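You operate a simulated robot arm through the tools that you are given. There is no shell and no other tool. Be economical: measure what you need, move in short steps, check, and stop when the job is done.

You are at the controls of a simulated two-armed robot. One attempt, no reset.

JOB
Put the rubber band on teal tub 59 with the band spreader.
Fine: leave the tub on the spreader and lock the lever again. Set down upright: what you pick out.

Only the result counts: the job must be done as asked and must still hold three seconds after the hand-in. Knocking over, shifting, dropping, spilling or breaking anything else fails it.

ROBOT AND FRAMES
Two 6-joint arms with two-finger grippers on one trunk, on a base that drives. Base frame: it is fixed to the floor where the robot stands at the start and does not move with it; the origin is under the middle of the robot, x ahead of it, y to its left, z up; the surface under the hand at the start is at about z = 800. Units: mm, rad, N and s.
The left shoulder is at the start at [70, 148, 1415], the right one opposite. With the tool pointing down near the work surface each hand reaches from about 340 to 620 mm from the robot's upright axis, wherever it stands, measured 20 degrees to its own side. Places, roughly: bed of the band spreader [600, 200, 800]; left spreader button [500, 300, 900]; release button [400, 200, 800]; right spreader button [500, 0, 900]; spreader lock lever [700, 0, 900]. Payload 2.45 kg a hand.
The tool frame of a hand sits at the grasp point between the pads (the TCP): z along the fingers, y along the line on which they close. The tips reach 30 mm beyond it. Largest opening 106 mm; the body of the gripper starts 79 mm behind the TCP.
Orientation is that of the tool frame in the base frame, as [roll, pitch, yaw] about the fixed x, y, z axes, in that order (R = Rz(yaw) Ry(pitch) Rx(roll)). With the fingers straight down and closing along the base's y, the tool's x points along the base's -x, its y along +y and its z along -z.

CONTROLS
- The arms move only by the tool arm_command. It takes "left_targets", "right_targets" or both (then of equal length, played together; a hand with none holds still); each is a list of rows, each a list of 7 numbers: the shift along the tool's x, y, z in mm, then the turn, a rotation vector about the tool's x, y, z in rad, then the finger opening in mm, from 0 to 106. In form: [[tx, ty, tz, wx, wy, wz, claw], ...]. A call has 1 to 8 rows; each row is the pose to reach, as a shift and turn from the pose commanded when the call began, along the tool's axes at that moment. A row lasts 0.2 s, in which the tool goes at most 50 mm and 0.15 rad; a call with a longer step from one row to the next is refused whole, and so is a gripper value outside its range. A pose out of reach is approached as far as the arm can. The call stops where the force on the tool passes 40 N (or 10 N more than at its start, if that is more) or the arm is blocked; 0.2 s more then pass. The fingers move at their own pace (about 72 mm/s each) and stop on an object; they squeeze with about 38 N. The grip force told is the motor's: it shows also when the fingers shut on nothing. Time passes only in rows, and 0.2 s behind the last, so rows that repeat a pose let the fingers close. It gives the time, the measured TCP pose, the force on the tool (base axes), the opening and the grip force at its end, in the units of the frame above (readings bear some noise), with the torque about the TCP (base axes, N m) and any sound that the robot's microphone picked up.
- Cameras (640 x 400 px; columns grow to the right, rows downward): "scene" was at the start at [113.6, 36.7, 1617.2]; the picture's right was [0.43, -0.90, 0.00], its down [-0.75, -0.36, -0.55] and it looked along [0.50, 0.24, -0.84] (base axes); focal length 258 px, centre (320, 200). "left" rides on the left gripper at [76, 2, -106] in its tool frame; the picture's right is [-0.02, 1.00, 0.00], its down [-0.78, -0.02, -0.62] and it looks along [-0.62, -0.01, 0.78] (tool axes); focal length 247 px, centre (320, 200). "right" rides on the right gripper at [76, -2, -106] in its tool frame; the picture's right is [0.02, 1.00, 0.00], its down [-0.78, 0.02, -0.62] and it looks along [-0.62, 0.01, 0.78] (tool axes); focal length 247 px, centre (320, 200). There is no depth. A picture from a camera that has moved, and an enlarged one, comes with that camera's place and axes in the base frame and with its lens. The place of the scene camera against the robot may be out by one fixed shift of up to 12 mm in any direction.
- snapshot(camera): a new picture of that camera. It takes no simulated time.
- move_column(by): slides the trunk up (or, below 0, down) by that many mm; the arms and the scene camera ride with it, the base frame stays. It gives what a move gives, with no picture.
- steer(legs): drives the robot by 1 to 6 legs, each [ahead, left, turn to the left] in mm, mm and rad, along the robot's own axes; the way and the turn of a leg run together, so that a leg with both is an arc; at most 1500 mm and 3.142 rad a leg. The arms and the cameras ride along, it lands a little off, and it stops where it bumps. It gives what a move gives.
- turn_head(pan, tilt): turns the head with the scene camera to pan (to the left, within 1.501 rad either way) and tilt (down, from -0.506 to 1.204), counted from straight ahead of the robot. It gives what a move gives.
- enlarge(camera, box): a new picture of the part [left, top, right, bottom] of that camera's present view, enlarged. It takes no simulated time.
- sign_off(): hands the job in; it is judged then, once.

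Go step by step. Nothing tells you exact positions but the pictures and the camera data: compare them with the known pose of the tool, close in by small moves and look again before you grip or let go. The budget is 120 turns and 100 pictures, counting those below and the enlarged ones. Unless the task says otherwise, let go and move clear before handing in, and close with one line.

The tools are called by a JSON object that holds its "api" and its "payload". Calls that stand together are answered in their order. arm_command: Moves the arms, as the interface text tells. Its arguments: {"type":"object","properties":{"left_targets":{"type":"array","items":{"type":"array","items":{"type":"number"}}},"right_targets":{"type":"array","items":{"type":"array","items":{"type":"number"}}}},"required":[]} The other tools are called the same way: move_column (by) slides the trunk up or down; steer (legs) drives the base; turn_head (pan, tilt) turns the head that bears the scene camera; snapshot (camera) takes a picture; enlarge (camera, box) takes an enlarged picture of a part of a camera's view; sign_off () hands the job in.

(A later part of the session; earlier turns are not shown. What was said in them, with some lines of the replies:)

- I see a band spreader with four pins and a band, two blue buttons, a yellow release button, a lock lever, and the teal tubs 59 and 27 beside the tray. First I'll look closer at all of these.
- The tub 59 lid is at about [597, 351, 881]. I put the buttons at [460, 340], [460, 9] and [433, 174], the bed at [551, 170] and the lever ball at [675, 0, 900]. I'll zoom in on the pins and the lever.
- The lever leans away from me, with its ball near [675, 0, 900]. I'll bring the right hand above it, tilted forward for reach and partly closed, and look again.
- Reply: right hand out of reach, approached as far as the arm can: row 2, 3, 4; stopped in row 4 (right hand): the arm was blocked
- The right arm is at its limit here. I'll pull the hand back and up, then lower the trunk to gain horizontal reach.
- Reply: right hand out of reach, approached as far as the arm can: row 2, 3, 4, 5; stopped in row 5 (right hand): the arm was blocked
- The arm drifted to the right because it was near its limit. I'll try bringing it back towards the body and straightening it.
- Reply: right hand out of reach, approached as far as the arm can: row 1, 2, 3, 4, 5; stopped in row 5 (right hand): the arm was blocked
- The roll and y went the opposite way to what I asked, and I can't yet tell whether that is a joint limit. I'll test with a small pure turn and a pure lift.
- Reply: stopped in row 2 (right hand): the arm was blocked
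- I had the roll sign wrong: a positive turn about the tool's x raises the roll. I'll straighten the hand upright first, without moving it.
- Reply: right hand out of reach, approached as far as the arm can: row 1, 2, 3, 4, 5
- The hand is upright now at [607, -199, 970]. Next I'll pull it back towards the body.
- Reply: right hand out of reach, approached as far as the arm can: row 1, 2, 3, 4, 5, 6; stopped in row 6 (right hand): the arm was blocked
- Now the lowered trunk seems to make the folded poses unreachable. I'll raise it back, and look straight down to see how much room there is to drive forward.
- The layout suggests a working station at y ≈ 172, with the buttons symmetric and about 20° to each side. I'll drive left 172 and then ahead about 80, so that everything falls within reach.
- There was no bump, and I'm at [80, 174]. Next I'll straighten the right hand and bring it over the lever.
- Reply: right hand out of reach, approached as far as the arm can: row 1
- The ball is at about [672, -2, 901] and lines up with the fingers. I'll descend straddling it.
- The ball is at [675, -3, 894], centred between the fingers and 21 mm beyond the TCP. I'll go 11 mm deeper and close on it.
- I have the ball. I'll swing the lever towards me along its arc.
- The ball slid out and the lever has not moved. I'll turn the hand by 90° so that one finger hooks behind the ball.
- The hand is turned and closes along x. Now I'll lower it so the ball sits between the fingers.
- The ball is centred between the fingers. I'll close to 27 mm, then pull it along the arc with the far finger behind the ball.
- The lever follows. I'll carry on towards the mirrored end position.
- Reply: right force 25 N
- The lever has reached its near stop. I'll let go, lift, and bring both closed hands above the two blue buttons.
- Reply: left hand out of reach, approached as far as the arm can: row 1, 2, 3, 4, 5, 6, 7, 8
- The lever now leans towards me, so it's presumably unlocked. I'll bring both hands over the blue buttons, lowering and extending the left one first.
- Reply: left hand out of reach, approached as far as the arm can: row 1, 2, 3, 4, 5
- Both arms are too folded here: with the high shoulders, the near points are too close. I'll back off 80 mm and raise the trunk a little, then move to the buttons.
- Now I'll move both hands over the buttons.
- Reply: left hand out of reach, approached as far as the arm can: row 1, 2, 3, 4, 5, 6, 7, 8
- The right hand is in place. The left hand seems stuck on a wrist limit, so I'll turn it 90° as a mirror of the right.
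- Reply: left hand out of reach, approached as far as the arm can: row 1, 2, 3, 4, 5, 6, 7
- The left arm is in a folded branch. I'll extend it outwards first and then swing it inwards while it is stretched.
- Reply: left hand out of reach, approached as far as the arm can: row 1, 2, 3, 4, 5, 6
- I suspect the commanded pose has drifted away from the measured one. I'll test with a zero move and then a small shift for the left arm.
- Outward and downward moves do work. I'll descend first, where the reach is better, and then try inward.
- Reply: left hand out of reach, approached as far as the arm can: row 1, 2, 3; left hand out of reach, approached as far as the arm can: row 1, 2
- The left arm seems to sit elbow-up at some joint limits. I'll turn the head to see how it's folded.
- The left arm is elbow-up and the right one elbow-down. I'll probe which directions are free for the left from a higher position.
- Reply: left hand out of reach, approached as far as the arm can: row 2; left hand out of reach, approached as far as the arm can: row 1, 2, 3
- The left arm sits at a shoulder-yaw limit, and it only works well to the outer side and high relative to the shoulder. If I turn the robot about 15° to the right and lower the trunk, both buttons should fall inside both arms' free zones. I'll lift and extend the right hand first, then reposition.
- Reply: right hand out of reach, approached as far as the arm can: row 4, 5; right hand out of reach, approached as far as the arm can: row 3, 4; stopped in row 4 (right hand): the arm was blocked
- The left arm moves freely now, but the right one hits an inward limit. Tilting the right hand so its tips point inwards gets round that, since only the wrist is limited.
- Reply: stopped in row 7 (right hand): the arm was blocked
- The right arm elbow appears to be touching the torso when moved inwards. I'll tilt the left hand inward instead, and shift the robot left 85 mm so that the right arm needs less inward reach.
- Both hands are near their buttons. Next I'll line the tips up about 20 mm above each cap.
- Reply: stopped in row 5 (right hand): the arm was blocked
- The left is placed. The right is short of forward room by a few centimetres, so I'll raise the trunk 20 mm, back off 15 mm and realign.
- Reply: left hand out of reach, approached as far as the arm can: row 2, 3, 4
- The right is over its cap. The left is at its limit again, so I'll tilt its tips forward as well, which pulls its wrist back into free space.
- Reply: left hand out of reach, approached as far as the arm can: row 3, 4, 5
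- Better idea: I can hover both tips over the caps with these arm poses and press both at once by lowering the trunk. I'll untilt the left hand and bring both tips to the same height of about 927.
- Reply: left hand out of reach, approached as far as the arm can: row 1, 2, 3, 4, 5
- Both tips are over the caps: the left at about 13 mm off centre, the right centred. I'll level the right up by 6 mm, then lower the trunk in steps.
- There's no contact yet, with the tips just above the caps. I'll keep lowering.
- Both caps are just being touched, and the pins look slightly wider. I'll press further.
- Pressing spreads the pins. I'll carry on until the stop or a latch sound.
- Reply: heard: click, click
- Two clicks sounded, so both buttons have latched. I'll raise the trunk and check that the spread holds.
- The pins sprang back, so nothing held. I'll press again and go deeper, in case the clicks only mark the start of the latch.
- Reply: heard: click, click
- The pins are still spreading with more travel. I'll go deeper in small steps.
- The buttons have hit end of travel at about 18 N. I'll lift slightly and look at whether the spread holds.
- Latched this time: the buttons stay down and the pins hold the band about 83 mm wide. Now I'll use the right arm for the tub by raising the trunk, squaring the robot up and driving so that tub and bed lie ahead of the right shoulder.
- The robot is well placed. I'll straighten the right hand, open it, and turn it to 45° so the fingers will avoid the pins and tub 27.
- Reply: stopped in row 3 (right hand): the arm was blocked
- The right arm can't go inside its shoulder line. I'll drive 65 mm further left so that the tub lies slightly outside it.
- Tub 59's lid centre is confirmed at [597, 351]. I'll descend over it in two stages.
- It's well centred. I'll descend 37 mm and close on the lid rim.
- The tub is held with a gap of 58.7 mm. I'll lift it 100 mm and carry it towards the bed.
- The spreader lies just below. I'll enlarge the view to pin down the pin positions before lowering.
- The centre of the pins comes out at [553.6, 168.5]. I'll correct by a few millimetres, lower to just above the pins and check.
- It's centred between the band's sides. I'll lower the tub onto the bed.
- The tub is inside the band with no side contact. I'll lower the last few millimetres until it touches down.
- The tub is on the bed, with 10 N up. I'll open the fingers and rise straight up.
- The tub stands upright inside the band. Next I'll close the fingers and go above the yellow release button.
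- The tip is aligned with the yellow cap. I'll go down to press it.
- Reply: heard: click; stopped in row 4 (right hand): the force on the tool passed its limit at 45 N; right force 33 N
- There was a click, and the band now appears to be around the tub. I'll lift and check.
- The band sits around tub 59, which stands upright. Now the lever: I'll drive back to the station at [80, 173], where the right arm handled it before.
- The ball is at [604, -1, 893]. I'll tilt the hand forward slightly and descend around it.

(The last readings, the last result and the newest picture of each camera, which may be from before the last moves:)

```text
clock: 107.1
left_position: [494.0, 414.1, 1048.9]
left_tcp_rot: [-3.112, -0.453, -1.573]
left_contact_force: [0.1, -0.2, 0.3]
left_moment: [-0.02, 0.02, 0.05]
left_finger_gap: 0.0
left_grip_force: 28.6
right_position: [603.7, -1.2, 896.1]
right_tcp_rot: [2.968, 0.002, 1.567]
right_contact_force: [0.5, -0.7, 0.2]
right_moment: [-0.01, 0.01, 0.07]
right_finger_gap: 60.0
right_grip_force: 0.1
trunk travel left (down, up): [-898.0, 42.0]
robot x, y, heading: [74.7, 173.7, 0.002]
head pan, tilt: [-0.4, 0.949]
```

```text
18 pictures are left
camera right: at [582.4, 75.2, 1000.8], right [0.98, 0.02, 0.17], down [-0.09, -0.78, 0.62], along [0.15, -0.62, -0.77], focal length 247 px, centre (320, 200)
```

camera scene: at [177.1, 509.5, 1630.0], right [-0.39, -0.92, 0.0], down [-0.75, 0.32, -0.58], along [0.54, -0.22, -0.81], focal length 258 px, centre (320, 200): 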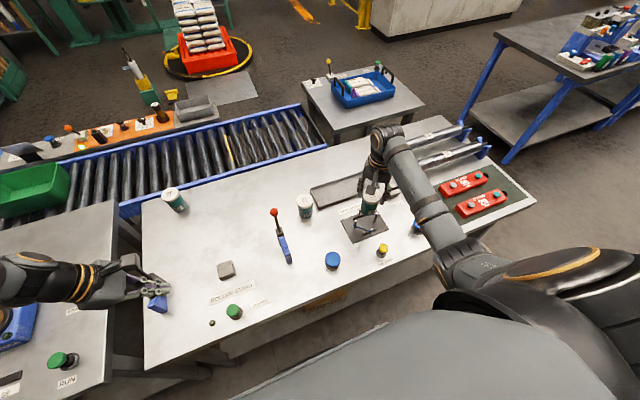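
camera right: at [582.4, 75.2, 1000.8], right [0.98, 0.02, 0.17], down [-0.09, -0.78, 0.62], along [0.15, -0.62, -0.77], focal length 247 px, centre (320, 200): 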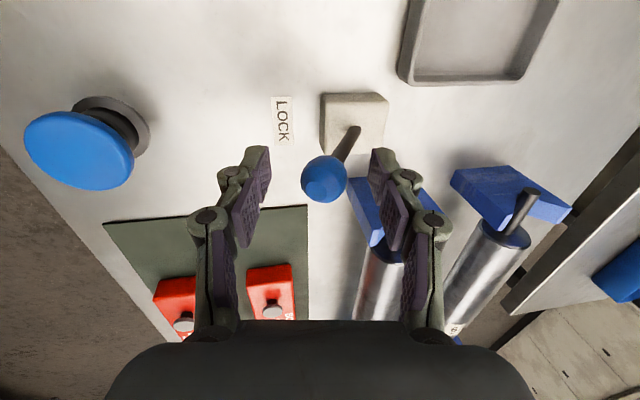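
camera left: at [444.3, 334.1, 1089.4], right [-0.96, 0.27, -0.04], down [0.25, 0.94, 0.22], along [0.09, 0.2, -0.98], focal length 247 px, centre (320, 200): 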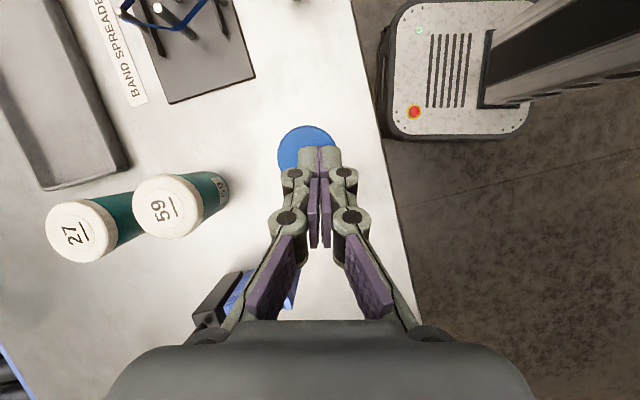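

The ball is between the fingers. I'll close to 27 and swing the lever back to its original far position.

{"api": "arm_command", "payload": {"right_targets": [[0, 0, 0, 0, 0, 0, 40], [0, 0, 0, 0, 0, 0, 27], [0, 9, -2, 0, 0, 0, 27], [0, 19, -3, 0, 0, 0, 27], [0, 28, -3, 0, 0, 0, 27], [0, 37, -2, 0, 0, 0, 27], [0, 46, 0, 0, 0, 0, 27], [0, 54, 3, 0, 0, 0, 27]]}}

{"api": "arm_command", "payload": {"right_targets": [[0, 6, 3, 0, 0, 0, 27], [0, 12, 6, 0, 0, 0, 27], [0, 17, 9, 0, 0, 0, 27], [0, 22, 11, 0, 0, 0, 27], [0, 26, 13, 0, 0, 0, 27]]}}

{"api": "snapshot", "payload": {"camera": "right"}}

```text
clock: 108.9
left_position: [495.3, 414.6, 1049.0]
left_tcp_rot: [-3.11, -0.453, -1.574]
left_contact_force: [1.0, 0.1, 1.0]
left_moment: [0.0, 0.0, -0.02]
left_finger_gap: 0.1
left_grip_force: 28.5
right_position: [657.4, -2.5, 901.0]
right_tcp_rot: [2.97, 0.001, 1.57]
right_contact_force: [0.8, 0.7, -0.5]
right_moment: [0.0, 0.02, -0.01]
right_finger_gap: 27.7
right_grip_force: 0.4
trunk travel left (down, up): [-898.0, 42.0]
robot x, y, heading: [77.4, 173.5, -0.001]
head pan, tilt: [-0.4, 0.949]
```

```text
clock: 110.0
left_position: [489.8, 414.8, 1052.0]
left_tcp_rot: [-3.103, -0.454, -1.577]
left_contact_force: [-0.5, 0.0, 0.4]
left_moment: [0.01, 0.03, -0.01]
left_finger_gap: 0.3
left_grip_force: 28.8
right_position: [673.4, -1.1, 897.6]
right_tcp_rot: [2.979, 0.002, 1.57]
right_contact_force: [-16.4, -0.8, 24.1]
right_moment: [-0.1, 1.94, 0.04]
right_finger_gap: 32.2
right_grip_force: 45.2
trunk travel left (down, up): [-898.0, 42.0]
robot x, y, heading: [76.1, 174.9, 0.0]
head pan, tilt: [-0.4, 0.949]
stopped in row 5 (right hand): the force on the tool passed its limit at 46 N (the readings are from after the stop); the commanded pose is now the measured one
```

```text
17 pictures are left
camera right: at [655.2, 75.9, 1002.6], right [0.99, 0.02, 0.16], down [-0.09, -0.78, 0.62], along [0.14, -0.62, -0.77], focal length 247 px, centre (320, 200)
```

right: 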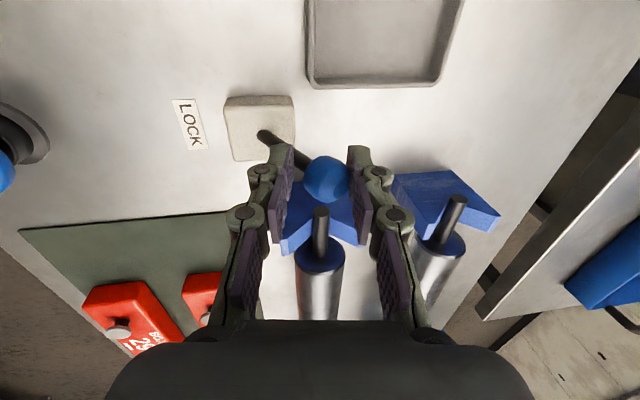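

The lever is back against its far stop. I'll open and lift clear.

{"api": "arm_command", "payload": {"right_targets": [[0, -2, -2, 0, 0, 0, 45], [0, -2, -2, 0, 0, 0, 62], [0, -2, -2, 0, 0, 0, 64], [0, -1, -20, 0, 0, 0, 64], [0, 2, -55, 0, 0, 0, 64], [0, 2, -95, 0, 0, 0, 64], [0, 2, -120, 0, 0, 0, 64]]}}

{"api": "turn_head", "payload": {"pan": -0.1, "tilt": 1.0}}

{"api": "enlarge", "payload": {"camera": "scene", "box": [230, 150, 410, 280]}}

{"api": "snapshot", "payload": {"camera": "right"}}

```text
clock: 111.7
left_position: [495.8, 415.1, 1048.0]
left_tcp_rot: [-3.111, -0.452, -1.575]
left_contact_force: [0.2, 0.5, 0.7]
left_moment: [-0.01, 0.0, 0.02]
left_finger_gap: 0.4
left_grip_force: 28.8
right_position: [661.5, -1.0, 1013.3]
right_tcp_rot: [2.981, 0.001, 1.57]
right_contact_force: [1.0, 0.1, -0.2]
right_moment: [0.01, 0.01, -0.02]
right_finger_gap: 63.9
right_grip_force: 0.0
trunk travel left (down, up): [-898.0, 42.0]
robot x, y, heading: [79.6, 173.5, 0.003]
head pan, tilt: [-0.4, 0.949]
```

```text
clock: 112.5
left_position: [494.1, 413.8, 1047.9]
left_tcp_rot: [-3.111, -0.451, -1.574]
left_contact_force: [0.3, 0.4, -0.3]
left_moment: [0.02, 0.0, 0.03]
left_finger_gap: 0.0
left_grip_force: 28.7
right_position: [662.7, -1.5, 1012.7]
right_tcp_rot: [2.981, 0.002, 1.569]
right_contact_force: [0.5, 0.1, -0.8]
right_moment: [0.01, 0.01, 0.0]
right_finger_gap: 64.0
right_grip_force: 0.0
trunk travel left (down, up): [-898.0, 42.0]
robot x, y, heading: [76.6, 175.2, 0.005]
head pan, tilt: [-0.099, 1.0]
```

```text
3.08 times, centred on (320, 215) of scene
camera zoom: at [196.6, 174.6, 1626.4], right [-0.1, -0.99, 0.0], down [-0.84, 0.08, -0.54], along [0.54, -0.05, -0.84], focal length 793 px, centre (320, 154)
```

zoom: 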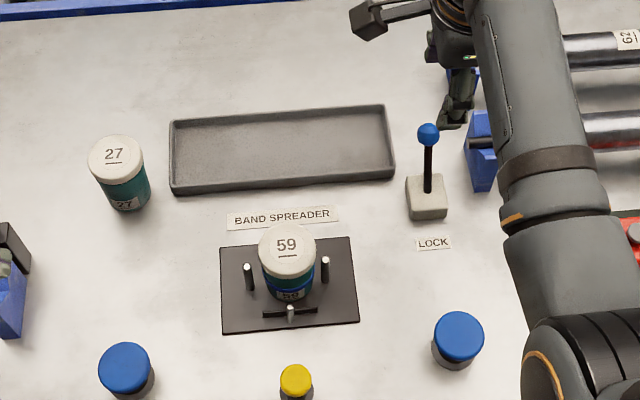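

```text
15 pictures are left
camera right: at [642.6, 75.3, 1117.5], right [0.99, 0.02, 0.16], down [-0.09, -0.78, 0.62], along [0.14, -0.62, -0.77], focal length 247 px, centre (320, 200)
```

right: 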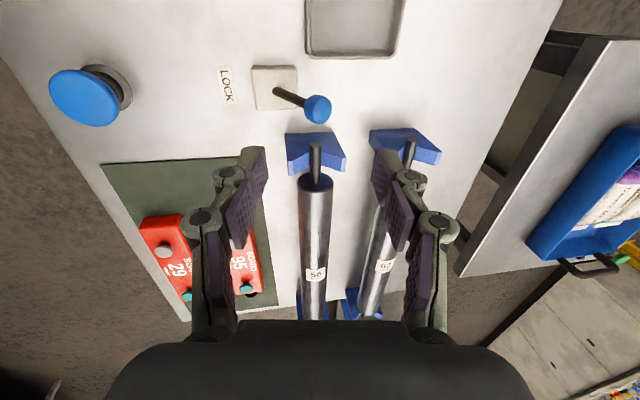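

The band is on tub 59, the tub stands upright on the bed, the lever is back in its first position and both hands are clear. I'm handing in.

{"api": "sign_off", "payload": {}}

```text
The job is handed in.
```

Teal tub 59 stands upright on the spreader with the rubber band around it, and the lock lever is back in its original position. The spreader pins and both blue buttons were still in the spread, pressed position when I handed in.
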